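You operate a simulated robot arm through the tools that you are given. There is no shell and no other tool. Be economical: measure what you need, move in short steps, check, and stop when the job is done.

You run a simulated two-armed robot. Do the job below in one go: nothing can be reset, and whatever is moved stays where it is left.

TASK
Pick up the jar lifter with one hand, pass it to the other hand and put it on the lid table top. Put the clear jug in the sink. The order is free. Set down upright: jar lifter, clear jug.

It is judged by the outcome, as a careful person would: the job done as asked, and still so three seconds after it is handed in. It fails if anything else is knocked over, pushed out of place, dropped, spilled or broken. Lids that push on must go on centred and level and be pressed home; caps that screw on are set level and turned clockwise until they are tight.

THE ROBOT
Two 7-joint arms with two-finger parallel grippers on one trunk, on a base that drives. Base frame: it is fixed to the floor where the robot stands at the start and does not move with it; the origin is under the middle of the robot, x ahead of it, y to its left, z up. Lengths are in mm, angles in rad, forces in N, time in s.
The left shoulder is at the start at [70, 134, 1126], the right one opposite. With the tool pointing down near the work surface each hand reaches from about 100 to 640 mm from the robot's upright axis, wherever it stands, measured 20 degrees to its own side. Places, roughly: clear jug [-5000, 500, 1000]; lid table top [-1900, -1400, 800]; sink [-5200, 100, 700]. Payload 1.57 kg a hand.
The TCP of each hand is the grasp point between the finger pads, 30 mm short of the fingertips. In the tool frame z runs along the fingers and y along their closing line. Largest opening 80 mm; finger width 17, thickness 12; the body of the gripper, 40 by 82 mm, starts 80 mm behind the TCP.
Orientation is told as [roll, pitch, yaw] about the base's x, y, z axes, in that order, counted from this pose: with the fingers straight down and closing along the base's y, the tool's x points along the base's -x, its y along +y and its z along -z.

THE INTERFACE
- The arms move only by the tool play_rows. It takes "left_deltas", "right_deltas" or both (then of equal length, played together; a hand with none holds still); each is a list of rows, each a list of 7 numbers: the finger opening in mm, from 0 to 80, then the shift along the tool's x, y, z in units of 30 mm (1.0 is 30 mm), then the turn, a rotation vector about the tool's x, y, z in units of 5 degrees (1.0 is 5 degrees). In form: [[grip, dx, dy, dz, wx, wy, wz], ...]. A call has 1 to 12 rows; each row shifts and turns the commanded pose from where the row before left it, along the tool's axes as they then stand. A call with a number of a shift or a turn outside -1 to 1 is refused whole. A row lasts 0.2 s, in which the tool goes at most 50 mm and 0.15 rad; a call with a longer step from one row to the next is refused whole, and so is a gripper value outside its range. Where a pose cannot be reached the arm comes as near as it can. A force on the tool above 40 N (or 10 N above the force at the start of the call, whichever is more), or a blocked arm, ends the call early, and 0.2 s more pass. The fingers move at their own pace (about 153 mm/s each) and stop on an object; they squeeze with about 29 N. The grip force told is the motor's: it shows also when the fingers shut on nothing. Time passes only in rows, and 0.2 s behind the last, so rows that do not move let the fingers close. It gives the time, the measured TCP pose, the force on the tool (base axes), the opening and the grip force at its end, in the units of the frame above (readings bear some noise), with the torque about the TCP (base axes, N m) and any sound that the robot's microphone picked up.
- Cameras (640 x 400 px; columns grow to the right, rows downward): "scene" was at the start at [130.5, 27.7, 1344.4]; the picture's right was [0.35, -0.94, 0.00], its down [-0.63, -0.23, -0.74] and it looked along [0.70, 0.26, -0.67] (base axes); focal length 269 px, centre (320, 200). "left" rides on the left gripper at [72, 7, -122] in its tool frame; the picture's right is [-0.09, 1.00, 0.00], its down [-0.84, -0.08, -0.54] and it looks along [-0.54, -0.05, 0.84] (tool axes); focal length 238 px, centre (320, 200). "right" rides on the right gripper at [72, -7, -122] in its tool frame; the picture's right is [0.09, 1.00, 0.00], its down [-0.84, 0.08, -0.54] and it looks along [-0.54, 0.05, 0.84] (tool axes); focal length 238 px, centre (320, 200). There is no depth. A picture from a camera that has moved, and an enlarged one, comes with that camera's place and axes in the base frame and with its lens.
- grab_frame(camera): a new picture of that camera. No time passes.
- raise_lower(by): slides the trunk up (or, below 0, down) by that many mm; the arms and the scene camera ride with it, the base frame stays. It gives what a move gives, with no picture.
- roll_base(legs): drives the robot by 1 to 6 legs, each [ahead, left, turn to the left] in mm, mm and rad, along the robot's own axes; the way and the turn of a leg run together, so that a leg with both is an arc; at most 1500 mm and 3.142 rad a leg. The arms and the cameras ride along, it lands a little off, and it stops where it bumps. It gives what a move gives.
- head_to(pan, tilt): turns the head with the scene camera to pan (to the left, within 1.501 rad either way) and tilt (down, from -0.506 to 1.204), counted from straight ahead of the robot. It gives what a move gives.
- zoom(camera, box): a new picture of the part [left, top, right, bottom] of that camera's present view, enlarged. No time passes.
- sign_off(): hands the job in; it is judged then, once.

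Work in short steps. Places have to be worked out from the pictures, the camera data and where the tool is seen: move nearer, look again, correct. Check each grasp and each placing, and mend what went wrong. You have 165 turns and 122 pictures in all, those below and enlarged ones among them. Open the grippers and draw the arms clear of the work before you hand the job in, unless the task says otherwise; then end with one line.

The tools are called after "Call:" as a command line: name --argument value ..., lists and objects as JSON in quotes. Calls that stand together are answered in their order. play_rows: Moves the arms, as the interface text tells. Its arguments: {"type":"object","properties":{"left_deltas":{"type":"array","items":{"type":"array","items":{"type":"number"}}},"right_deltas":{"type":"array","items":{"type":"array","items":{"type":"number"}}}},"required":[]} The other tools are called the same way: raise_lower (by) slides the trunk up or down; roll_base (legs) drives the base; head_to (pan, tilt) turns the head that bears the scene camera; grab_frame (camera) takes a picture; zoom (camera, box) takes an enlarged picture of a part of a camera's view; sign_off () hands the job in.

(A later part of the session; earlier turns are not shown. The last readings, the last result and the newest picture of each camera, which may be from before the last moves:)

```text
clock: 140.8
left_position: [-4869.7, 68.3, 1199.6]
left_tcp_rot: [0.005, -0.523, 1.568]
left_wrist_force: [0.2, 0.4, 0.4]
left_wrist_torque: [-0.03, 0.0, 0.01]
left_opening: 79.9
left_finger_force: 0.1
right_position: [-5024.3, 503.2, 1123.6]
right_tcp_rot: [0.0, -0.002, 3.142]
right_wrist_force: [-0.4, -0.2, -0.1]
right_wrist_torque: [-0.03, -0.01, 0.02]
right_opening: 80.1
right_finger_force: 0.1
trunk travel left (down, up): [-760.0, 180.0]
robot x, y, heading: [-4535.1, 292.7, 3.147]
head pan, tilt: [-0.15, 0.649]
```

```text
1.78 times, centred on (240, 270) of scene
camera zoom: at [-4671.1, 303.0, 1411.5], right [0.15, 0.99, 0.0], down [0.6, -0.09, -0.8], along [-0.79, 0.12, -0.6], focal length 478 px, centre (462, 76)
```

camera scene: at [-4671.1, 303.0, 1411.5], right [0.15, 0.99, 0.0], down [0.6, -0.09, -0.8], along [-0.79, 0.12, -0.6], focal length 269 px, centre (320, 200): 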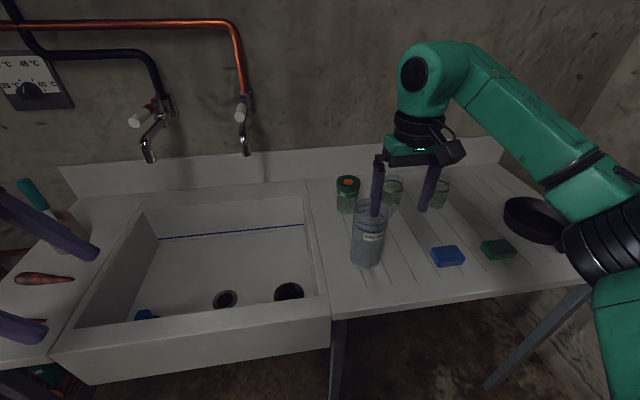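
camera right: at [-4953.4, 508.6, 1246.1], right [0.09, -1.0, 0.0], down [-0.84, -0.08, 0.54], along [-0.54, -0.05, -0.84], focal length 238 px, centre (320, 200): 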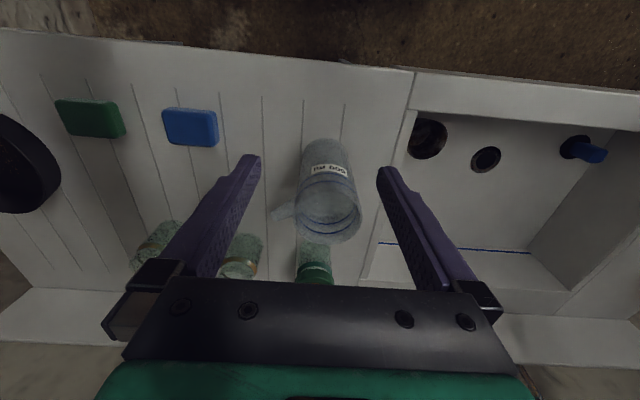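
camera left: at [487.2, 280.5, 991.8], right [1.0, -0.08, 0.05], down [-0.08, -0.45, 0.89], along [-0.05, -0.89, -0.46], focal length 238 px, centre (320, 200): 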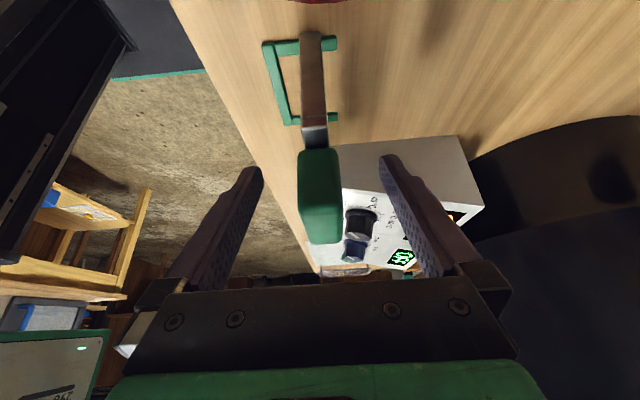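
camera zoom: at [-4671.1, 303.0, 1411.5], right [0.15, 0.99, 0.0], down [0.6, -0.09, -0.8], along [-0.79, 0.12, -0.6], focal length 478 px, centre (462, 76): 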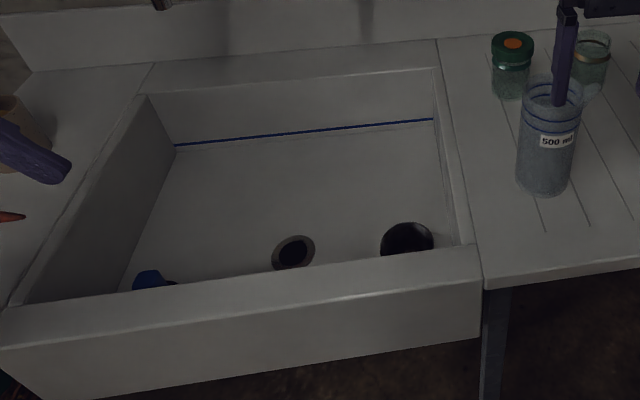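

The spout points to +y, so I should close along x instead. I raise 20 mm, yaw the right hand to −90° relative, drive ahead 60 mm, then re-measure. The sink holds a dark bowl, the drain and a blue item; a free spot is around (−5085,185).

Call:
play_rows --right_deltas '[[80, 0, 0, -0.7, 0, 0, 0], [80, 0, 0, 0, 0, 0, 1], [80, 0, 0, 0, 0, 0, 1], [80, 0, 0, 0, 0, 0, 1], [80, 0, 0, 0, 0, 0, 1], [80, 0, 0, 0, 0, 0, 1], [80, 0, 0, 0, 0, 0, 1], [80, 0, 0, 0, 0, 0, 1], [80, 0, 0, 0, 0, 0, 1], [80, 0, 0, 0, 0, 0, 1]]'

Call:
play_rows --right_deltas '[[80, 0, 0, 0, 0, 0, 1], [80, 0, 0, 0, 0, 0, 1], [80, 0, 0, 0, 0, 0, 1], [80, 0, 0, 0, 0, 0, 1], [80, 0, 0, 0, 0, 0, 1], [80, 0, 0, 0, 0, 0, 1], [80, 0, 0, 0, 0, 0, 1], [80, 0, 0, 0, 0, 0, 1], [80, 0, 0, 0, 0, 0, 1]]'

Call:
roll_base --legs '[[60, 0, 0]]'

Call:
grab_frame --camera "right"

```text
clock: 143.1
left_position: [-4870.0, 68.1, 1200.3]
left_tcp_rot: [0.005, -0.525, 1.571]
left_wrist_force: [-0.7, -0.2, -0.2]
left_wrist_torque: [-0.02, 0.03, 0.01]
left_opening: 79.9
left_finger_force: 0.0
right_position: [-5027.0, 501.2, 1145.2]
right_tcp_rot: [0.0, -0.003, 2.354]
right_wrist_force: [-0.1, 0.5, 0.6]
right_wrist_torque: [0.03, 0.02, 0.01]
right_opening: 80.0
right_finger_force: 0.0
trunk travel left (down, up): [-760.0, 180.0]
robot x, y, heading: [-4538.4, 291.8, 3.142]
head pan, tilt: [-0.15, 0.649]
```

```text
clock: 145.1
left_position: [-4869.9, 69.4, 1200.5]
left_tcp_rot: [0.003, -0.524, 1.571]
left_wrist_force: [-0.1, -0.1, 0.0]
left_wrist_torque: [0.01, 0.01, 0.02]
left_opening: 80.1
left_finger_force: 0.1
right_position: [-5025.8, 503.7, 1144.0]
right_tcp_rot: [0.0, 0.0, 1.57]
right_wrist_force: [0.6, 0.0, 0.0]
right_wrist_torque: [0.04, 0.0, 0.01]
right_opening: 80.0
right_finger_force: 0.1
trunk travel left (down, up): [-760.0, 180.0]
robot x, y, heading: [-4539.7, 288.8, 3.139]
head pan, tilt: [-0.15, 0.649]
```

```text
clock: 146.0
left_position: [-4924.9, 68.4, 1201.8]
left_tcp_rot: [0.009, -0.522, 1.566]
left_wrist_force: [0.1, -0.6, -0.2]
left_wrist_torque: [0.0, 0.04, 0.06]
left_opening: 80.0
left_finger_force: 0.1
right_position: [-5080.2, 502.3, 1145.9]
right_tcp_rot: [0.005, 0.0, 1.571]
right_wrist_force: [-0.5, 0.7, -0.4]
right_wrist_torque: [-0.01, 0.07, 0.04]
right_opening: 80.0
right_finger_force: 0.2
trunk travel left (down, up): [-760.0, 180.0]
robot x, y, heading: [-4601.0, 293.9, 3.14]
head pan, tilt: [-0.15, 0.649]
```

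```text
66 pictures are left
camera right: at [-5073.7, 430.5, 1269.3], right [-1.0, -0.09, 0.01], down [-0.07, 0.84, 0.54], along [-0.05, 0.54, -0.84], focal length 238 px, centre (320, 200)
```

right: 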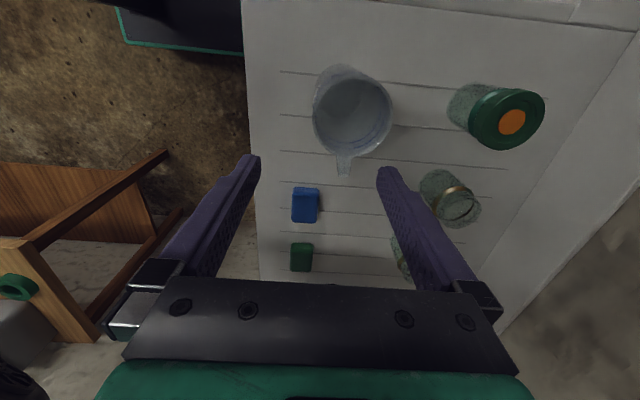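

The spout now points along the finger gap axis, so closing along x is clear of it. I zoom for centring.

Call:
zoom --camera "right" --box '[280, 50, 420, 190]'

```text
2.86 times, centred on (350, 120) of right
camera zoom: at [-5073.7, 430.5, 1269.3], right [-1.0, -0.09, 0.01], down [-0.07, 0.84, 0.54], along [-0.05, 0.54, -0.84], focal length 681 px, centre (234, 429)
```

zoom: 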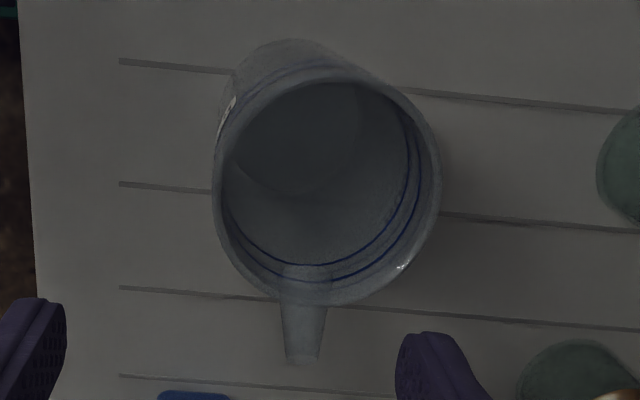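

Jug centre is around (−5108,482). I shift the hand there and recheck.

Call:
play_rows --right_deltas '[[80, 0.33, 0.47, 0, 0, 0, 0], [80, 0.33, 0.47, 0, 0, 0, 0]]'

Call:
grab_frame --camera "right"

Call:
zoom --camera "scene" --box '[300, 100, 500, 320]'

```text
clock: 146.6
left_position: [-4928.0, 67.6, 1200.6]
left_tcp_rot: [0.005, -0.524, 1.568]
left_wrist_force: [0.0, -0.4, -0.6]
left_wrist_torque: [0.0, -0.01, 0.01]
left_opening: 79.9
left_finger_force: 0.0
right_position: [-5113.1, 482.6, 1144.2]
right_tcp_rot: [0.0, -0.001, 1.57]
right_wrist_force: [-0.2, 0.1, -0.8]
right_wrist_torque: [-0.01, -0.01, 0.0]
right_opening: 79.9
right_finger_force: 0.0
trunk travel left (down, up): [-760.0, 180.0]
robot x, y, heading: [-4598.9, 289.5, 3.14]
head pan, tilt: [-0.15, 0.649]
```

```text
64 pictures are left
camera right: at [-5106.7, 410.2, 1267.0], right [-1.0, -0.09, 0.0], down [-0.08, 0.84, 0.54], along [-0.05, 0.54, -0.84], focal length 238 px, centre (320, 200)
```

right: 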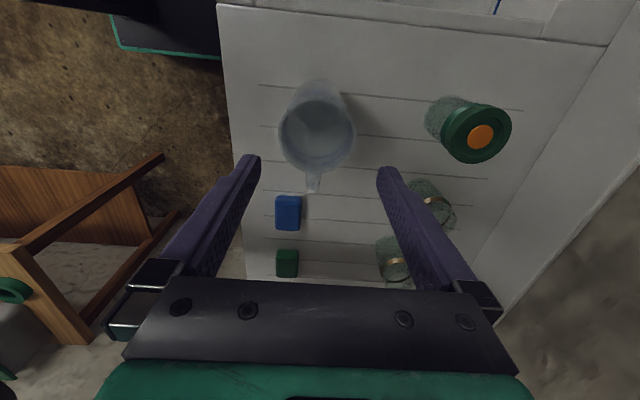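

```text
1.82 times, centred on (400, 210) of scene
camera zoom: at [-4731.1, 302.0, 1411.4], right [0.15, 0.99, 0.0], down [0.6, -0.09, -0.8], along [-0.79, 0.12, -0.6], focal length 489 px, centre (174, 182)
```

zoom: 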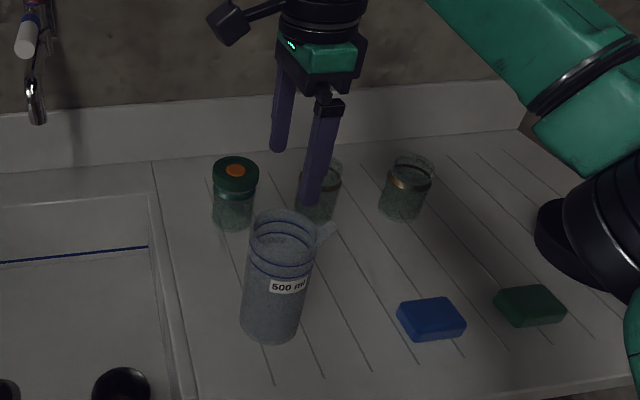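

Combining both cameras gives a rim centre of about (−5109,484,1033), diameter ~76 mm, with the counter at z≈857. That is too tight for the 80 mm opening, so I'll pinch the front wall (x≈−5072) with one finger inside the empty jug. I shift to the wall, set the opening to 50 mm, and descend 60 mm to check.

Call:
play_rows --right_deltas '[[50, 0, -0.68, 0, 0, 0, 0], [50, 0, -0.68, 0, 0, 0, 0], [50, 0, 0, 0.7, 0, 0, 0], [50, 0, 0, 0.7, 0, 0, 0]]'

Call:
grab_frame --camera "right"

Call:
zoom --camera "scene" --box '[300, 100, 500, 320]'

```text
clock: 147.6
left_position: [-4930.6, 68.2, 1200.7]
left_tcp_rot: [0.003, -0.524, 1.569]
left_wrist_force: [0.0, -0.2, 0.7]
left_wrist_torque: [0.01, -0.01, 0.01]
left_opening: 80.1
left_finger_force: 0.1
right_position: [-5072.9, 484.0, 1101.8]
right_tcp_rot: [0.001, 0.0, 1.573]
right_wrist_force: [0.7, -0.4, 0.5]
right_wrist_torque: [0.03, -0.02, 0.01]
right_opening: 50.2
right_finger_force: 0.0
trunk travel left (down, up): [-760.0, 180.0]
robot x, y, heading: [-4596.3, 289.7, 3.143]
head pan, tilt: [-0.15, 0.649]
```

```text
62 pictures are left
camera right: at [-5066.6, 411.1, 1224.3], right [-1.0, -0.09, 0.0], down [-0.08, 0.84, 0.54], along [-0.05, 0.54, -0.84], focal length 238 px, centre (320, 200)
```

right: 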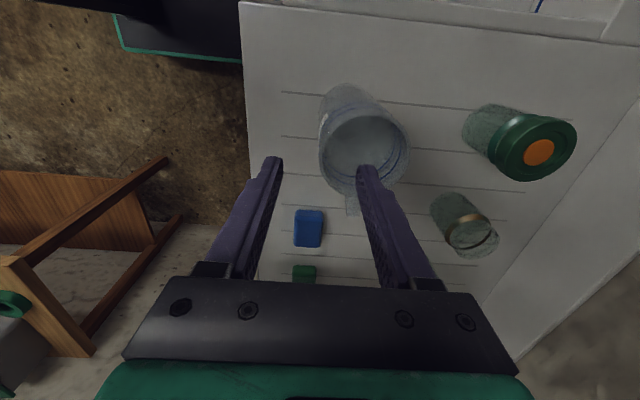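

```text
1.82 times, centred on (400, 210) of scene
camera zoom: at [-4732.5, 303.7, 1411.3], right [0.15, 0.99, 0.0], down [0.6, -0.09, -0.8], along [-0.79, 0.12, -0.6], focal length 489 px, centre (174, 182)
```

zoom: 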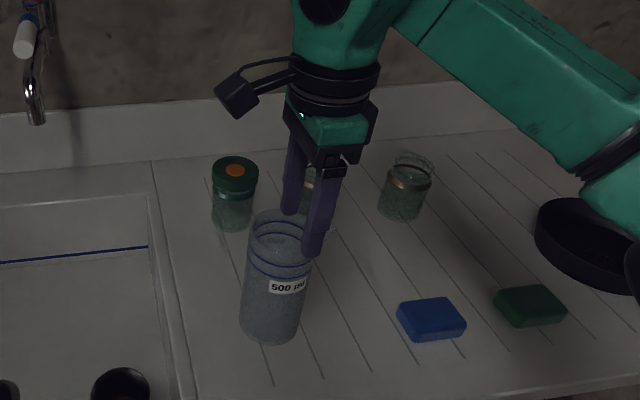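

The rim is centred at (−5111,483) with its front wall at ≈−5074, matching the TCP. I descend 60 mm so one finger goes inside, then check.

Call:
play_rows --right_deltas '[[50, 0, 0, 0.7, 0, 0, 0], [50, 0, 0, 0.7, 0, 0, 0], [50, 0, 0, 0.6, 0, 0, 0]]'

Call:
grab_frame --camera "right"

Call:
zoom --camera "scene" --box '[350, 140, 470, 300]'

```text
clock: 148.4
left_position: [-4929.8, 67.9, 1200.4]
left_tcp_rot: [0.005, -0.524, 1.568]
left_wrist_force: [0.5, 0.2, 0.0]
left_wrist_torque: [-0.01, 0.01, 0.01]
left_opening: 80.1
left_finger_force: 0.0
right_position: [-5073.8, 482.8, 1042.2]
right_tcp_rot: [-0.001, 0.0, 1.568]
right_wrist_force: [0.1, 0.4, 0.0]
right_wrist_torque: [0.0, 0.0, 0.02]
right_opening: 50.1
right_finger_force: 0.0
trunk travel left (down, up): [-760.0, 180.0]
robot x, y, heading: [-4597.8, 292.8, 3.14]
head pan, tilt: [-0.15, 0.649]
```

```text
60 pictures are left
camera right: at [-5067.3, 410.0, 1164.6], right [-1.0, -0.09, 0.0], down [-0.08, 0.84, 0.54], along [-0.05, 0.54, -0.84], focal length 238 px, centre (320, 200)
```

right: 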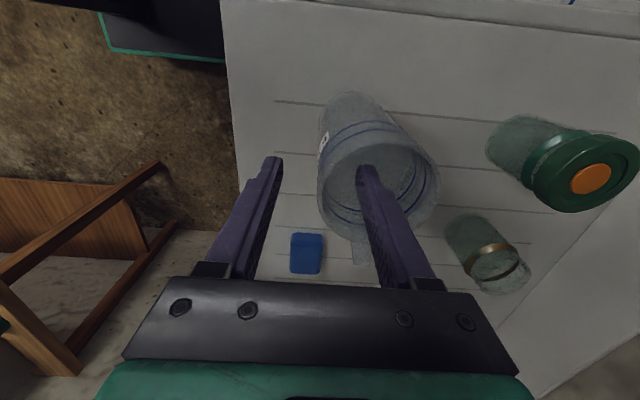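

```text
2.50 times, centred on (410, 220) of scene
camera zoom: at [-4732.3, 303.2, 1411.3], right [0.15, 0.99, 0.0], down [0.6, -0.09, -0.8], along [-0.79, 0.12, -0.6], focal length 672 px, centre (95, 150)
```

zoom: 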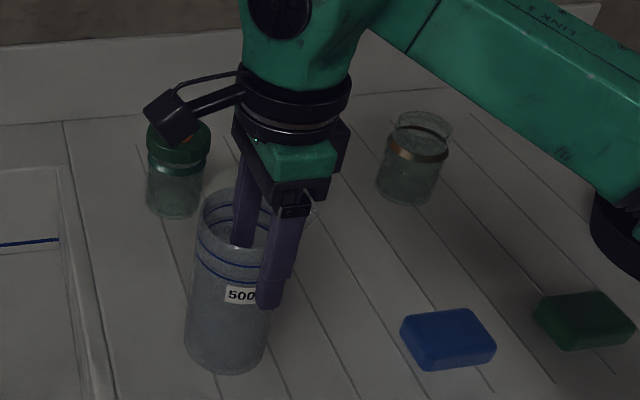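

One finger is inside and one outside. I nudge 5 mm toward −y, descend 28 mm more, and close.

Call:
play_rows --right_deltas '[[50, 0.17, 0, 0, 0, 0, 0], [50, 0, 0, 0.5, 0, 0, 0], [50, 0, 0, 0.45, 0, 0, 0], [30, 0, 0, 0, 0, 0, 0], [15, 0, 0, 0, 0, 0, 0], [5, 0, 0, 0, 0, 0, 0], [0, 0, 0, 0, 0, 0, 0]]'

Call:
grab_frame --camera "right"

Call:
zoom --camera "scene" --box '[350, 140, 470, 300]'

```text
clock: 150.0
left_position: [-4930.0, 69.2, 1200.9]
left_tcp_rot: [0.004, -0.523, 1.568]
left_wrist_force: [0.7, -0.4, 1.1]
left_wrist_torque: [0.02, -0.03, -0.02]
left_opening: 80.0
left_finger_force: 0.0
right_position: [-5074.4, 478.2, 1013.8]
right_tcp_rot: [-0.001, 0.0, 1.57]
right_wrist_force: [0.0, -0.6, 0.0]
right_wrist_torque: [0.0, -0.02, -0.02]
right_opening: 2.2
right_finger_force: 23.6
trunk travel left (down, up): [-760.0, 180.0]
robot x, y, heading: [-4598.3, 288.6, 3.147]
head pan, tilt: [-0.15, 0.649]
```

```text
58 pictures are left
camera right: at [-5067.2, 405.4, 1136.3], right [-1.0, -0.09, 0.0], down [-0.08, 0.84, 0.54], along [-0.05, 0.54, -0.84], focal length 238 px, centre (320, 200)
```

right: 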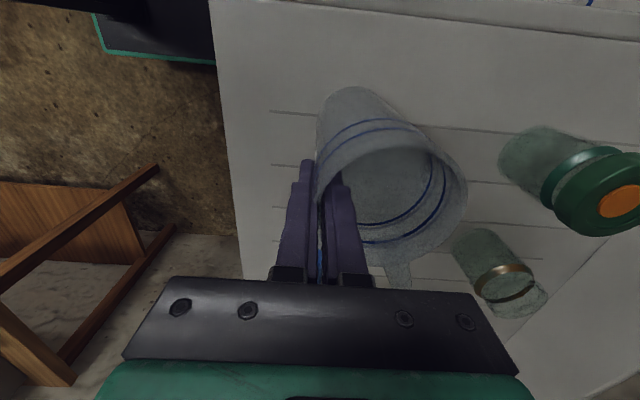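

```text
2.50 times, centred on (410, 220) of scene
camera zoom: at [-4732.4, 303.2, 1411.3], right [0.15, 0.99, 0.0], down [0.6, -0.09, -0.8], along [-0.79, 0.12, -0.6], focal length 672 px, centre (95, 150)
```

zoom: 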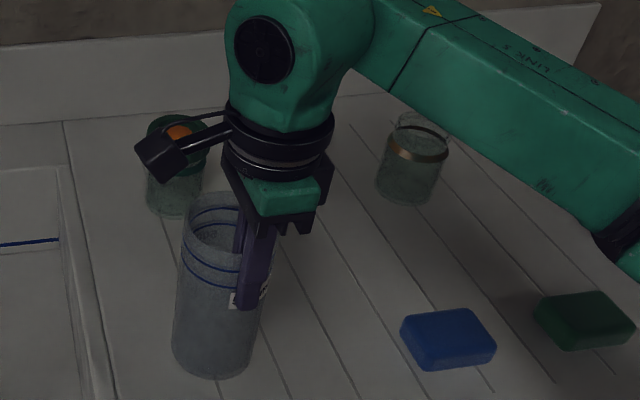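

The wall is gripped (2.2 mm). I settle, lift 30 mm and check it stays level.

Call:
play_rows --right_deltas '[[0, 0, 0, 0, 0, 0, 0], [0, 0, 0, -0.2, 0, 0, 0], [0, 0, 0, -0.4, 0, 0, 0], [0, 0, 0, -0.4, 0, 0, 0], [0, 0, 0, 0, 0, 0, 0]]'

Call:
zoom --camera "scene" --box '[350, 140, 470, 300]'

Call:
grab_frame --camera "right"

```text
clock: 151.2
left_position: [-4929.2, 67.7, 1199.7]
left_tcp_rot: [0.003, -0.524, 1.569]
left_wrist_force: [0.1, 0.4, 0.5]
left_wrist_torque: [0.03, 0.0, -0.01]
left_opening: 80.0
left_finger_force: 0.0
right_position: [-5073.7, 478.2, 1045.3]
right_tcp_rot: [0.0, 0.001, 1.57]
right_wrist_force: [0.2, 0.0, -1.1]
right_wrist_torque: [-0.02, -0.06, -0.03]
right_opening: 2.3
right_finger_force: 23.6
trunk travel left (down, up): [-760.0, 180.0]
robot x, y, heading: [-4598.5, 296.4, 3.145]
head pan, tilt: [-0.15, 0.649]
```

```text
2.50 times, centred on (410, 220) of scene
camera zoom: at [-4732.6, 303.4, 1411.3], right [0.15, 0.99, 0.0], down [0.6, -0.09, -0.8], along [-0.79, 0.12, -0.6], focal length 672 px, centre (95, 150)
```

zoom: 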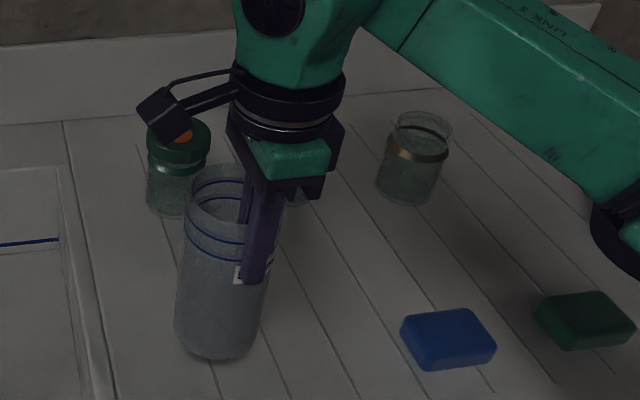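

```text
55 pictures are left
camera right: at [-5067.5, 405.8, 1166.4], right [-1.0, -0.09, 0.0], down [-0.08, 0.84, 0.54], along [-0.05, 0.54, -0.84], focal length 238 px, centre (320, 200)
```

right: 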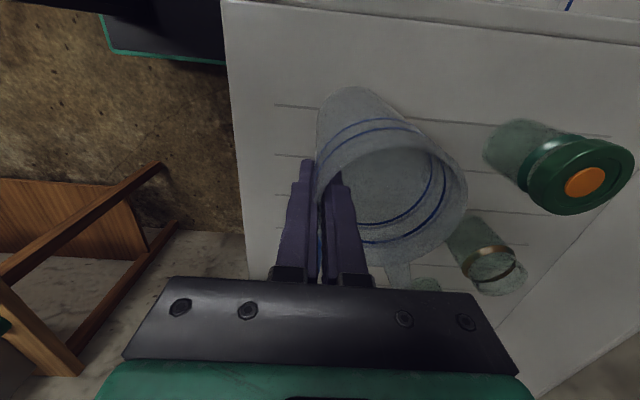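

Held level and light (empty). I lift another 75 mm and look into the sink for the placing spot.

Call:
play_rows --right_deltas '[[0, 0, 0, -0.5, 0, 0, 0], [0, 0, 0, -0.7, 0, 0, 0], [0, 0, 0, -0.7, 0, 0, 0], [0, 0, 0, -0.6, 0, 0, 0]]'

Call:
head_to --pan 0.3 --tilt 0.9

Call:
grab_frame --camera "scene"

Call:
grab_frame --camera "left"

```text
clock: 152.2
left_position: [-4929.5, 68.1, 1200.2]
left_tcp_rot: [0.003, -0.524, 1.568]
left_wrist_force: [0.8, -0.2, 0.4]
left_wrist_torque: [-0.02, -0.02, 0.02]
left_opening: 79.8
left_finger_force: 0.1
right_position: [-5072.9, 478.4, 1118.3]
right_tcp_rot: [-0.001, 0.0, 1.571]
right_wrist_force: [-0.4, -0.7, -1.4]
right_wrist_torque: [0.0, -0.05, 0.02]
right_opening: 2.4
right_finger_force: 23.8
trunk travel left (down, up): [-760.0, 180.0]
robot x, y, heading: [-4596.1, 289.9, 3.141]
head pan, tilt: [-0.15, 0.649]
```

```text
clock: 153.1
left_position: [-4931.2, 69.5, 1199.2]
left_tcp_rot: [0.004, -0.523, 1.567]
left_wrist_force: [-0.4, 0.3, -0.6]
left_wrist_torque: [0.01, 0.0, -0.01]
left_opening: 80.2
left_finger_force: 0.0
right_position: [-5073.6, 480.0, 1118.4]
right_tcp_rot: [0.0, 0.001, 1.572]
right_wrist_force: [-0.6, -0.4, -1.0]
right_wrist_torque: [-0.04, -0.06, -0.01]
right_opening: 2.5
right_finger_force: 24.3
trunk travel left (down, up): [-760.0, 180.0]
robot x, y, heading: [-4598.2, 294.0, 3.139]
head pan, tilt: [0.3, 0.901]
```

```text
54 pictures are left
camera scene: at [-4719.0, 268.2, 1390.8], right [-0.29, 0.96, 0.0], down [0.75, 0.23, -0.62], along [-0.59, -0.18, -0.78], focal length 269 px, centre (320, 200)
```

scene: 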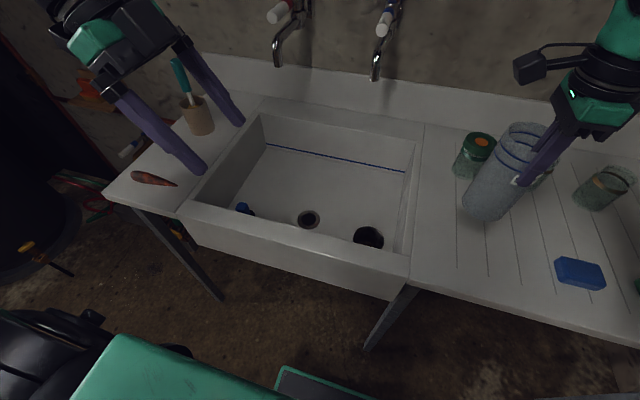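

```text
53 pictures are left
camera left: at [-4936.8, -54.5, 1269.1], right [-1.0, 0.08, 0.05], down [0.08, 0.45, 0.89], along [0.05, 0.89, -0.46], focal length 238 px, centre (320, 200)
```

left: 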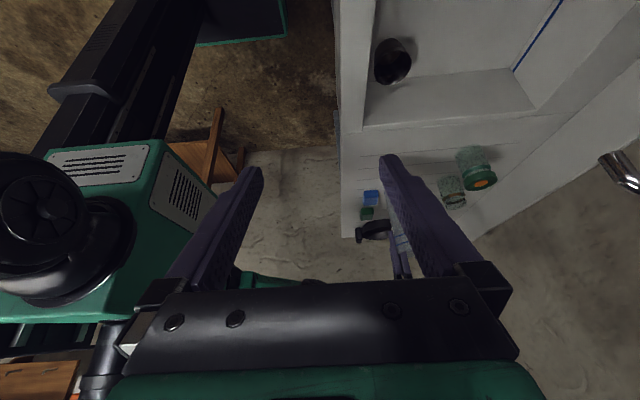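

The dark bowl is at about (−5098,283), the drain at (−5150,100) and the blue item at (−5133,−111). I'll place the jug at about (−5165,0), between drain and blue item. The jug bottom is now ~100 mm above the rim, so I strafe left 465 mm.

Call:
roll_base --legs '[[0, 465, 0]]'

Call:
head_to --pan -0.3 --tilt 0.95

Call:
grab_frame --camera "scene"

Call:
grab_frame --camera "right"

```text
clock: 155.9
left_position: [-4933.3, -394.9, 1200.7]
left_tcp_rot: [0.002, -0.521, 1.566]
left_wrist_force: [-0.1, -0.1, 0.7]
left_wrist_torque: [0.03, 0.03, 0.01]
left_opening: 79.9
left_finger_force: 0.0
right_position: [-5074.0, 16.1, 1119.7]
right_tcp_rot: [0.0, 0.001, 1.566]
right_wrist_force: [0.9, 0.2, -1.3]
right_wrist_torque: [0.01, -0.02, -0.01]
right_opening: 2.4
right_finger_force: 24.1
trunk travel left (down, up): [-760.0, 180.0]
robot x, y, heading: [-4602.1, -174.6, 3.133]
head pan, tilt: [0.3, 0.901]
```

```text
clock: 156.9
left_position: [-4933.9, -394.9, 1199.3]
left_tcp_rot: [0.004, -0.524, 1.565]
left_wrist_force: [0.4, 0.7, -0.1]
left_wrist_torque: [-0.03, 0.02, 0.03]
left_opening: 79.9
left_finger_force: 0.1
right_position: [-5073.8, 14.6, 1119.3]
right_tcp_rot: [0.0, -0.001, 1.564]
right_wrist_force: [0.6, 0.0, -0.2]
right_wrist_torque: [0.0, -0.04, 0.01]
right_opening: 2.6
right_finger_force: 24.0
trunk travel left (down, up): [-760.0, 180.0]
robot x, y, heading: [-4600.2, -174.7, 3.132]
head pan, tilt: [-0.3, 0.949]
```

```text
52 pictures are left
camera scene: at [-4718.2, -153.1, 1387.2], right [0.3, 0.95, 0.0], down [0.78, -0.25, -0.58], along [-0.55, 0.18, -0.81], focal length 269 px, centre (320, 200)
```

scene: 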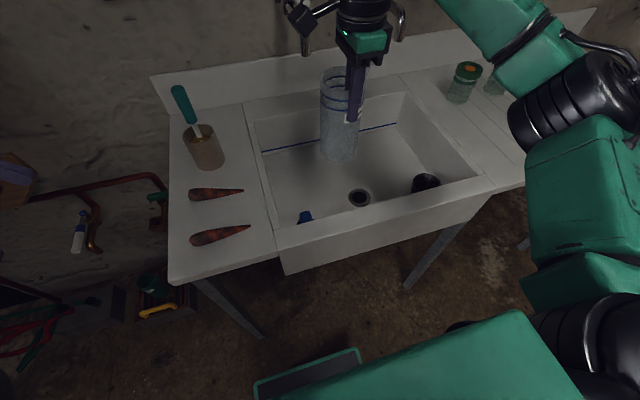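

```text
51 pictures are left
camera right: at [-5068.5, -56.8, 1241.2], right [-1.0, -0.09, 0.0], down [-0.07, 0.84, 0.54], along [-0.05, 0.54, -0.84], focal length 238 px, centre (320, 200)
```

right: 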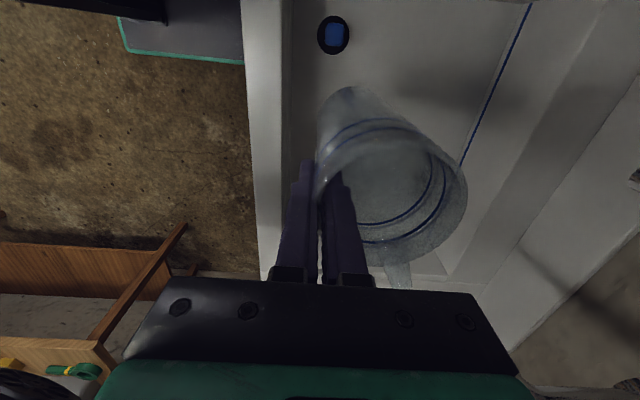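

Triangulated again: floor z≈732, drain (−5139,105), blue cup (−5091,−74), bowl (−5085,282). Jug target is (−5190,0), so the TCP goes to (−5154,9). I shift forward 80 mm and lower 190 mm.

Call:
play_rows --right_deltas '[[0, 0.1, 0.67, 0, 0, 0, 0], [0, 0.1, 0.67, 0, 0, 0, 0], [0, 0, 0.67, 0, 0, 0, 0], [0, 0, 0.67, 0, 0, 0, 0], [0, 0, 0, 0.8, 0, 0, 0], [0, 0, 0, 0.8, 0, 0, 0], [0, 0, 0, 0.8, 0, 0, 0], [0, 0, 0, 0.8, 0, 0, 0], [0, 0, 0, 0.8, 0, 0, 0], [0, 0, 0, 0.8, 0, 0, 0]]'

Call:
zoom --camera "scene" --box '[240, 50, 480, 270]'

Call:
grab_frame --camera "right"

```text
clock: 159.1
left_position: [-4933.6, -394.2, 1199.5]
left_tcp_rot: [0.001, -0.523, 1.566]
left_wrist_force: [0.5, 0.4, -0.7]
left_wrist_torque: [0.0, 0.0, 0.0]
left_opening: 80.0
left_finger_force: 0.1
right_position: [-5154.9, 9.9, 974.1]
right_tcp_rot: [-0.001, 0.0, 1.565]
right_wrist_force: [-0.3, 0.2, -1.4]
right_wrist_torque: [0.01, -0.06, 0.0]
right_opening: 2.4
right_finger_force: 24.4
trunk travel left (down, up): [-760.0, 180.0]
robot x, y, heading: [-4597.2, -174.6, 3.132]
head pan, tilt: [-0.3, 0.949]
```

```text
1.82 times, centred on (360, 160) of scene
camera zoom: at [-4718.7, -153.2, 1387.1], right [0.3, 0.95, 0.0], down [0.78, -0.25, -0.58], along [-0.55, 0.18, -0.81], focal length 489 px, centre (247, 273)
```

zoom: 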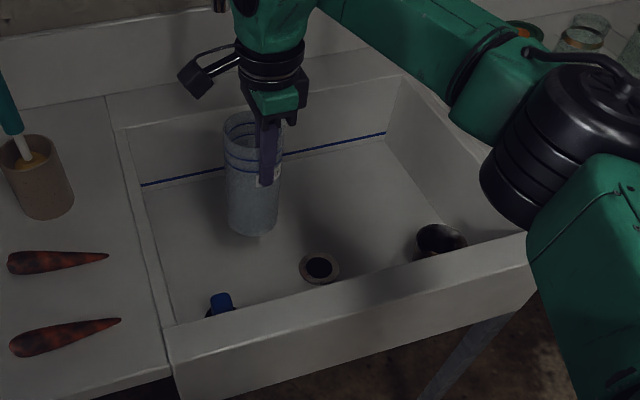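

```text
49 pictures are left
camera right: at [-5149.5, -63.1, 1096.5], right [-1.0, -0.09, 0.0], down [-0.07, 0.84, 0.54], along [-0.05, 0.54, -0.84], focal length 238 px, centre (320, 200)
```

right: 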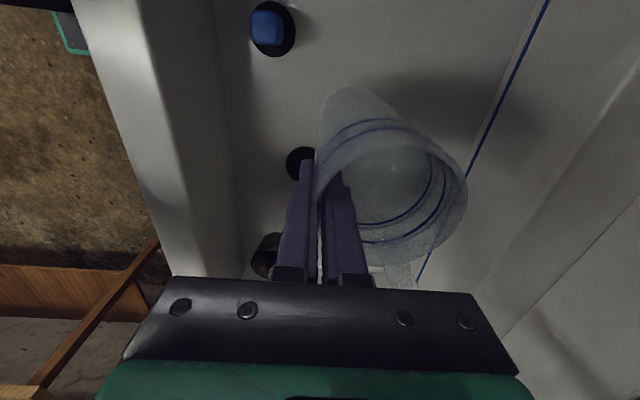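

The spot is clear of the drain, blue item and bowl. I lower 65 mm and then creep.

Call:
play_rows --right_deltas '[[0, 0, 0, 0.7, 0, 0, 0], [0, 0, 0, 0.7, 0, 0, 0], [0, 0, 0, 0.5, 0, 0, 0], [0, 0, 0, 0.2, 0, 0, 0], [0, 0, 0, 0.1, 0, 0, 0]]'

Call:
play_rows --right_deltas '[[0, 0, 0, 0.08, 0, 0, 0], [0, 0, 0, 0.08, 0, 0, 0], [0, 0, 0, 0.05, 0, 0, 0]]'

Call:
zoom --camera "scene" --box '[240, 50, 480, 270]'

```text
clock: 160.3
left_position: [-4933.4, -395.9, 1200.2]
left_tcp_rot: [0.004, -0.525, 1.565]
left_wrist_force: [0.9, 0.4, 0.4]
left_wrist_torque: [0.0, 0.05, -0.01]
left_opening: 80.0
left_finger_force: 0.0
right_position: [-5155.6, 9.9, 907.9]
right_tcp_rot: [0.002, 0.001, 1.566]
right_wrist_force: [-0.1, -0.5, -0.9]
right_wrist_torque: [0.02, -0.03, 0.03]
right_opening: 2.3
right_finger_force: 24.2
trunk travel left (down, up): [-760.0, 180.0]
robot x, y, heading: [-4603.6, -171.0, 3.135]
head pan, tilt: [-0.3, 0.949]
```

```text
clock: 161.1
left_position: [-4933.1, -395.3, 1199.6]
left_tcp_rot: [0.004, -0.524, 1.566]
left_wrist_force: [0.6, -0.2, -0.5]
left_wrist_torque: [-0.01, 0.01, 0.01]
left_opening: 79.7
left_finger_force: 0.1
right_position: [-5154.7, 10.9, 902.9]
right_tcp_rot: [-0.002, 0.0, 1.567]
right_wrist_force: [0.5, 0.7, -1.8]
right_wrist_torque: [-0.01, -0.04, 0.01]
right_opening: 2.6
right_finger_force: 23.5
trunk travel left (down, up): [-760.0, 180.0]
robot x, y, heading: [-4599.8, -176.0, 3.137]
head pan, tilt: [-0.3, 0.949]
```

```text
1.82 times, centred on (360, 160) of scene
camera zoom: at [-4718.2, -153.2, 1387.2], right [0.3, 0.95, 0.0], down [0.78, -0.25, -0.58], along [-0.55, 0.18, -0.81], focal length 489 px, centre (247, 273)
```

zoom: 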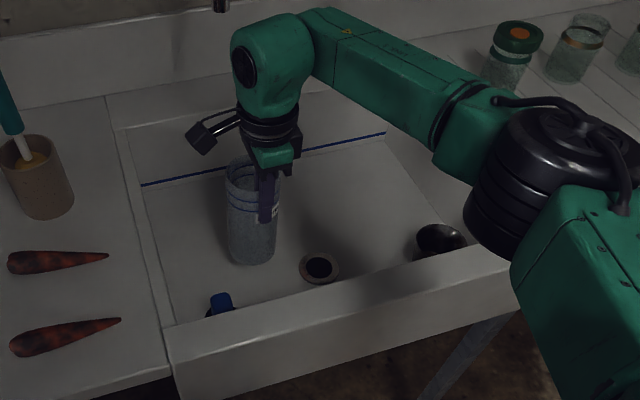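

No contact yet; I keep creeping down.

Call:
play_rows --right_deltas '[[0, 0, 0, 0.08, 0, 0, 0], [0, 0, 0, 0.08, 0, 0, 0], [0, 0, 0, 0.08, 0, 0, 0], [0, 0, 0, 0, 0, 0, 0]]'

Call:
play_rows --right_deltas '[[0, 0, 0, 0.06, 0, 0, 0], [0, 0, 0, 0.06, 0, 0, 0], [0, 0, 0, 0, 0, 0, 0]]'

```text
clock: 162.1
left_position: [-4932.3, -394.9, 1199.9]
left_tcp_rot: [0.003, -0.522, 1.566]
left_wrist_force: [0.3, 0.0, -0.4]
left_wrist_torque: [0.02, -0.03, 0.02]
left_opening: 80.1
left_finger_force: 0.0
right_position: [-5155.1, 10.5, 894.6]
right_tcp_rot: [0.0, -0.002, 1.567]
right_wrist_force: [0.1, 0.5, -1.6]
right_wrist_torque: [0.0, -0.04, 0.03]
right_opening: 2.6
right_finger_force: 23.3
trunk travel left (down, up): [-760.0, 180.0]
robot x, y, heading: [-4597.3, -171.6, 3.137]
head pan, tilt: [-0.3, 0.949]
```

```text
clock: 162.9
left_position: [-4932.0, -395.3, 1200.3]
left_tcp_rot: [0.002, -0.524, 1.565]
left_wrist_force: [0.3, -0.3, -0.8]
left_wrist_torque: [-0.01, 0.02, 0.01]
left_opening: 80.0
left_finger_force: 0.1
right_position: [-5155.7, 8.5, 891.2]
right_tcp_rot: [0.0, 0.0, 1.567]
right_wrist_force: [0.9, 0.4, -0.8]
right_wrist_torque: [-0.02, -0.03, -0.02]
right_opening: 2.1
right_finger_force: 24.2
trunk travel left (down, up): [-760.0, 180.0]
robot x, y, heading: [-4602.4, -172.8, 3.136]
head pan, tilt: [-0.3, 0.949]
```

Call:
play_rows --right_deltas '[[0, 0, 0, 0.06, 0, 0, 0], [0, 0, 0, 0.06, 0, 0, 0], [0, 0, 0, 0, 0, 0, 0]]'

Call:
zoom --camera "scene" --box '[310, 100, 410, 220]'

```text
clock: 163.7
left_position: [-4933.9, -395.5, 1200.2]
left_tcp_rot: [0.002, -0.523, 1.566]
left_wrist_force: [0.4, -0.2, 0.4]
left_wrist_torque: [0.01, -0.01, 0.01]
left_opening: 79.9
left_finger_force: 0.0
right_position: [-5154.6, 11.0, 887.8]
right_tcp_rot: [-0.001, -0.001, 1.566]
right_wrist_force: [-0.9, 0.6, -1.7]
right_wrist_torque: [-0.02, -0.07, 0.02]
right_opening: 2.6
right_finger_force: 24.5
trunk travel left (down, up): [-760.0, 180.0]
robot x, y, heading: [-4600.7, -178.0, 3.136]
head pan, tilt: [-0.3, 0.949]
```

```text
3.33 times, centred on (360, 160) of scene
camera zoom: at [-4718.2, -153.2, 1387.2], right [0.3, 0.95, 0.0], down [0.78, -0.25, -0.58], along [-0.55, 0.18, -0.81], focal length 896 px, centre (187, 333)
```

zoom: 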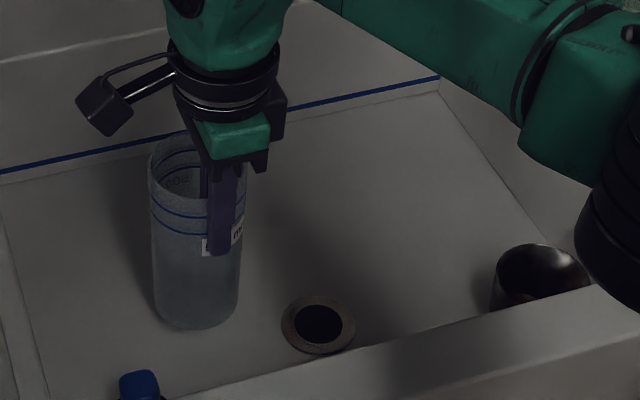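

Call:
play_rows --right_deltas '[[0, 0, 0, 0.08, 0, 0, 0], [0, 0, 0, 0.08, 0, 0, 0], [0, 0, 0, 0, 0, 0, 0]]'

Call:
play_rows --right_deltas '[[0, 0, 0, 0.07, 0, 0, 0], [0, 0, 0, 0.07, 0, 0, 0], [0, 0, 0, 0, 0, 0, 0]]'

```text
clock: 164.5
left_position: [-4933.3, -395.1, 1200.0]
left_tcp_rot: [0.002, -0.525, 1.566]
left_wrist_force: [-0.5, 0.0, -0.2]
left_wrist_torque: [-0.02, 0.01, -0.03]
left_opening: 79.9
left_finger_force: 0.1
right_position: [-5155.3, 9.7, 883.1]
right_tcp_rot: [0.002, 0.002, 1.563]
right_wrist_force: [-0.7, -0.5, -1.6]
right_wrist_torque: [0.02, -0.05, 0.01]
right_opening: 2.6
right_finger_force: 23.4
trunk travel left (down, up): [-760.0, 180.0]
robot x, y, heading: [-4599.0, -176.4, 3.134]
head pan, tilt: [-0.3, 0.949]
```

```text
clock: 165.3
left_position: [-4933.9, -395.6, 1200.4]
left_tcp_rot: [0.003, -0.524, 1.567]
left_wrist_force: [0.1, 0.1, -1.2]
left_wrist_torque: [-0.02, 0.02, 0.02]
left_opening: 79.9
left_finger_force: 0.1
right_position: [-5154.5, 8.7, 879.3]
right_tcp_rot: [-0.001, -0.002, 1.565]
right_wrist_force: [0.3, 0.5, 0.0]
right_wrist_torque: [-0.01, -0.04, 0.02]
right_opening: 2.2
right_finger_force: 24.2
trunk travel left (down, up): [-760.0, 180.0]
robot x, y, heading: [-4600.5, -173.6, 3.138]
head pan, tilt: [-0.3, 0.949]
```

Still no clear contact; I continue in small steps.

Call:
play_rows --right_deltas '[[0, 0, 0, 0.07, 0, 0, 0], [0, 0, 0, 0.07, 0, 0, 0], [0, 0, 0, 0, 0, 0, 0]]'

Call:
zoom --camera "scene" --box '[310, 100, 410, 220]'

Call:
grab_frame --camera "right"

```text
clock: 166.1
left_position: [-4933.5, -396.7, 1199.3]
left_tcp_rot: [0.005, -0.524, 1.566]
left_wrist_force: [-0.6, -0.5, -0.1]
left_wrist_torque: [-0.03, 0.0, 0.01]
left_opening: 80.0
left_finger_force: 0.1
right_position: [-5154.0, 9.9, 874.3]
right_tcp_rot: [0.001, 0.001, 1.566]
right_wrist_force: [0.9, 0.1, -0.9]
right_wrist_torque: [0.03, -0.03, 0.0]
right_opening: 2.4
right_finger_force: 24.0
trunk travel left (down, up): [-760.0, 180.0]
robot x, y, heading: [-4600.7, -175.9, 3.134]
head pan, tilt: [-0.3, 0.949]
```

```text
3.33 times, centred on (360, 160) of scene
camera zoom: at [-4718.2, -153.2, 1387.2], right [0.3, 0.95, 0.0], down [0.78, -0.25, -0.58], along [-0.55, 0.18, -0.81], focal length 896 px, centre (187, 333)
```

zoom: 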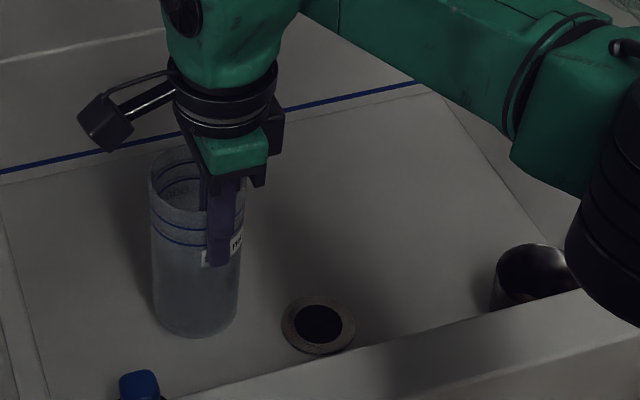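

```text
45 pictures are left
camera right: at [-5149.1, -62.6, 997.0], right [-1.0, -0.09, 0.0], down [-0.07, 0.84, 0.54], along [-0.05, 0.54, -0.84], focal length 238 px, centre (320, 200)
```

right: 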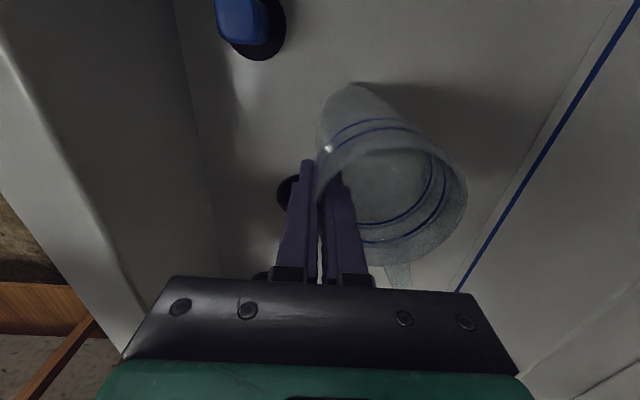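

Call:
play_rows --right_deltas '[[0, 0, 0, 0.07, 0, 0, 0], [0, 0, 0, 0.07, 0, 0, 0], [0, 0, 0, 0, 0, 0, 0]]'

Call:
play_rows --right_deltas '[[0, 0, 0, 0.07, 0, 0, 0], [0, 0, 0, 0.07, 0, 0, 0], [0, 0, 0, 0, 0, 0, 0]]'

```text
clock: 166.9
left_position: [-4933.5, -395.6, 1200.9]
left_tcp_rot: [0.003, -0.523, 1.565]
left_wrist_force: [-0.3, -0.1, 1.0]
left_wrist_torque: [0.04, 0.05, -0.04]
left_opening: 79.8
left_finger_force: 0.1
right_position: [-5155.9, 8.8, 870.9]
right_tcp_rot: [0.0, -0.001, 1.566]
right_wrist_force: [-0.3, -0.1, -2.0]
right_wrist_torque: [-0.01, -0.08, 0.01]
right_opening: 2.5
right_finger_force: 23.9
trunk travel left (down, up): [-760.0, 180.0]
robot x, y, heading: [-4601.2, -173.9, 3.131]
head pan, tilt: [-0.3, 0.949]
```

```text
clock: 167.7
left_position: [-4933.2, -394.4, 1200.1]
left_tcp_rot: [0.004, -0.525, 1.566]
left_wrist_force: [-0.1, 0.3, 0.6]
left_wrist_torque: [0.04, 0.01, 0.03]
left_opening: 80.1
left_finger_force: 0.1
right_position: [-5154.8, 10.4, 866.5]
right_tcp_rot: [-0.001, 0.0, 1.566]
right_wrist_force: [0.2, 0.3, -1.3]
right_wrist_torque: [0.01, -0.03, 0.02]
right_opening: 2.5
right_finger_force: 24.1
trunk travel left (down, up): [-760.0, 180.0]
robot x, y, heading: [-4598.1, -175.0, 3.132]
head pan, tilt: [-0.3, 0.949]
```

Call:
play_rows --right_deltas '[[0, 0, 0, 0.07, 0, 0, 0], [0, 0, 0, 0.07, 0, 0, 0], [0, 0, 0, 0, 0, 0, 0]]'

Call:
play_rows --right_deltas '[[0, 0, 0, 0.07, 0, 0, 0], [0, 0, 0, 0.07, 0, 0, 0], [0, 0, 0, 0, 0, 0, 0]]'

Call:
zoom --camera "scene" --box '[310, 100, 410, 220]'

```text
clock: 168.5
left_position: [-4932.1, -395.0, 1201.5]
left_tcp_rot: [0.003, -0.522, 1.563]
left_wrist_force: [-0.3, 0.8, 0.2]
left_wrist_torque: [-0.01, -0.02, -0.05]
left_opening: 80.0
left_finger_force: 0.1
right_position: [-5155.2, 9.3, 863.9]
right_tcp_rot: [0.004, 0.0, 1.566]
right_wrist_force: [-1.4, 2.3, 8.9]
right_wrist_torque: [0.23, 0.06, -0.01]
right_opening: 2.5
right_finger_force: 23.8
trunk travel left (down, up): [-760.0, 180.0]
robot x, y, heading: [-4598.7, -174.6, 3.137]
head pan, tilt: [-0.3, 0.949]
```

```text
clock: 169.3
left_position: [-4931.4, -396.5, 1200.6]
left_tcp_rot: [0.005, -0.522, 1.564]
left_wrist_force: [-0.1, 0.7, -0.4]
left_wrist_torque: [0.03, 0.01, 0.03]
left_opening: 80.0
left_finger_force: 0.1
right_position: [-5154.4, 9.3, 860.0]
right_tcp_rot: [0.005, 0.003, 1.565]
right_wrist_force: [-4.7, 1.2, 18.4]
right_wrist_torque: [-0.07, 0.54, -0.08]
right_opening: 2.5
right_finger_force: 24.4
trunk travel left (down, up): [-760.0, 180.0]
robot x, y, heading: [-4601.0, -172.9, 3.133]
head pan, tilt: [-0.3, 0.949]
```

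```text
3.33 times, centred on (360, 160) of scene
camera zoom: at [-4715.1, -154.2, 1387.5], right [0.3, 0.95, 0.0], down [0.77, -0.25, -0.58], along [-0.56, 0.18, -0.81], focal length 896 px, centre (187, 333)
```

zoom: 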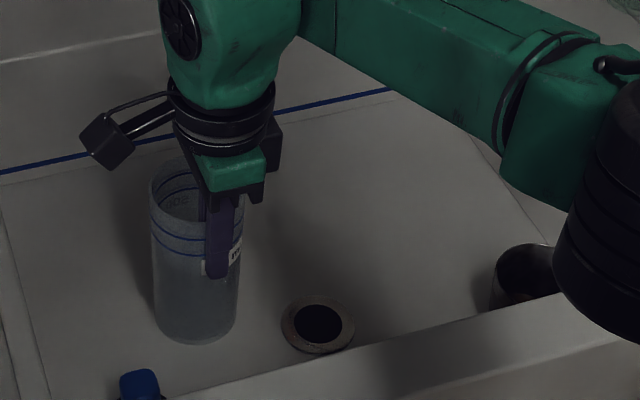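

Contact at z≈864. I relax upward 4 mm, then open.

Call:
play_rows --right_deltas '[[0, 0, 0, -0.07, 0, 0, 0], [0, 0, 0, -0.06, 0, 0, 0], [0, 0, 0, 0, 0, 0, 0]]'

```text
clock: 170.1
left_position: [-4932.9, -396.6, 1200.5]
left_tcp_rot: [0.002, -0.524, 1.564]
left_wrist_force: [0.2, 0.2, -0.4]
left_wrist_torque: [-0.03, -0.02, -0.01]
left_opening: 79.9
left_finger_force: 0.1
right_position: [-5155.0, 9.9, 860.7]
right_tcp_rot: [-0.004, -0.002, 1.565]
right_wrist_force: [0.0, -0.3, -1.0]
right_wrist_torque: [-0.03, -0.03, -0.02]
right_opening: 2.5
right_finger_force: 23.5
trunk travel left (down, up): [-760.0, 180.0]
robot x, y, heading: [-4601.6, -174.7, 3.129]
head pan, tilt: [-0.3, 0.949]
```

The grip slipped ~3 mm, so the jug may hang just above the floor. I lower 2 mm to touch, then open gently.

Call:
play_rows --right_deltas '[[0, 0, 0, 0.04, 0, 0, 0], [0, 0, 0, 0.04, 0, 0, 0], [0, 0, 0, 0, 0, 0, 0]]'

```text
clock: 170.9
left_position: [-4932.5, -396.3, 1201.0]
left_tcp_rot: [0.002, -0.524, 1.565]
left_wrist_force: [0.9, -0.2, 0.7]
left_wrist_torque: [-0.01, 0.0, -0.01]
left_opening: 80.0
left_finger_force: 0.1
right_position: [-5154.3, 9.9, 859.4]
right_tcp_rot: [0.003, 0.001, 1.566]
right_wrist_force: [-0.7, 0.9, 3.6]
right_wrist_torque: [0.08, 0.06, -0.03]
right_opening: 2.1
right_finger_force: 23.6
trunk travel left (down, up): [-760.0, 180.0]
robot x, y, heading: [-4602.7, -176.8, 3.135]
head pan, tilt: [-0.3, 0.949]
```

Light contact (≈4 N). I open the fingers slowly.

Call:
play_rows --right_deltas '[[8, 0, 0, 0, 0, 0, 0], [20, 0, 0, 0, 0, 0, 0], [40, 0, 0, 0, 0, 0, 0], [46, 0, 0, 0, 0, 0, 0]]'

Call:
grab_frame --camera "right"

Call:
zoom --camera "scene" --box '[310, 100, 410, 220]'

```text
clock: 171.9
left_position: [-4932.6, -395.5, 1199.9]
left_tcp_rot: [0.005, -0.524, 1.563]
left_wrist_force: [-0.6, -0.7, 1.1]
left_wrist_torque: [-0.02, 0.02, 0.0]
left_opening: 79.9
left_finger_force: 0.1
right_position: [-5155.3, 9.0, 859.7]
right_tcp_rot: [0.002, 0.002, 1.564]
right_wrist_force: [-0.4, 0.5, 0.2]
right_wrist_torque: [-0.01, 0.0, 0.0]
right_opening: 46.4
right_finger_force: 0.0
trunk travel left (down, up): [-760.0, 180.0]
robot x, y, heading: [-4599.9, -174.4, 3.133]
head pan, tilt: [-0.3, 0.949]
```

```text
43 pictures are left
camera right: at [-5149.1, -62.7, 982.0], right [-1.0, -0.09, 0.0], down [-0.07, 0.84, 0.54], along [-0.05, 0.54, -0.84], focal length 238 px, centre (320, 200)
```

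right: 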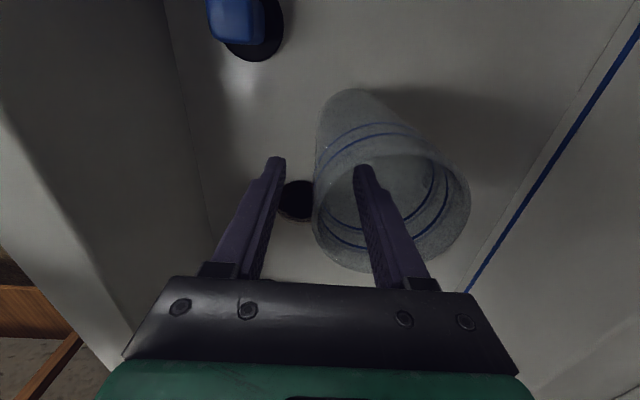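

```text
3.33 times, centred on (360, 160) of scene
camera zoom: at [-4718.0, -153.3, 1387.2], right [0.3, 0.95, 0.0], down [0.78, -0.25, -0.58], along [-0.55, 0.18, -0.81], focal length 896 px, centre (187, 333)
```

zoom: 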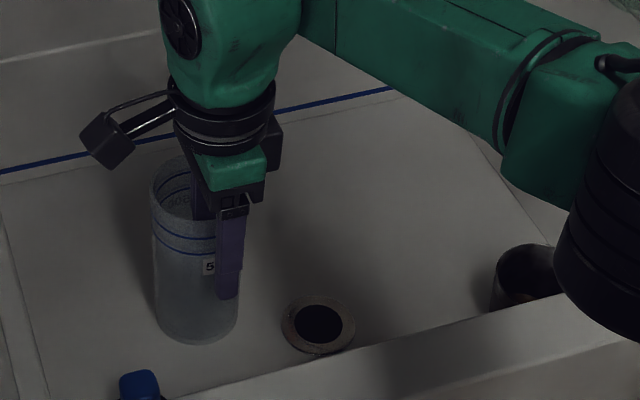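

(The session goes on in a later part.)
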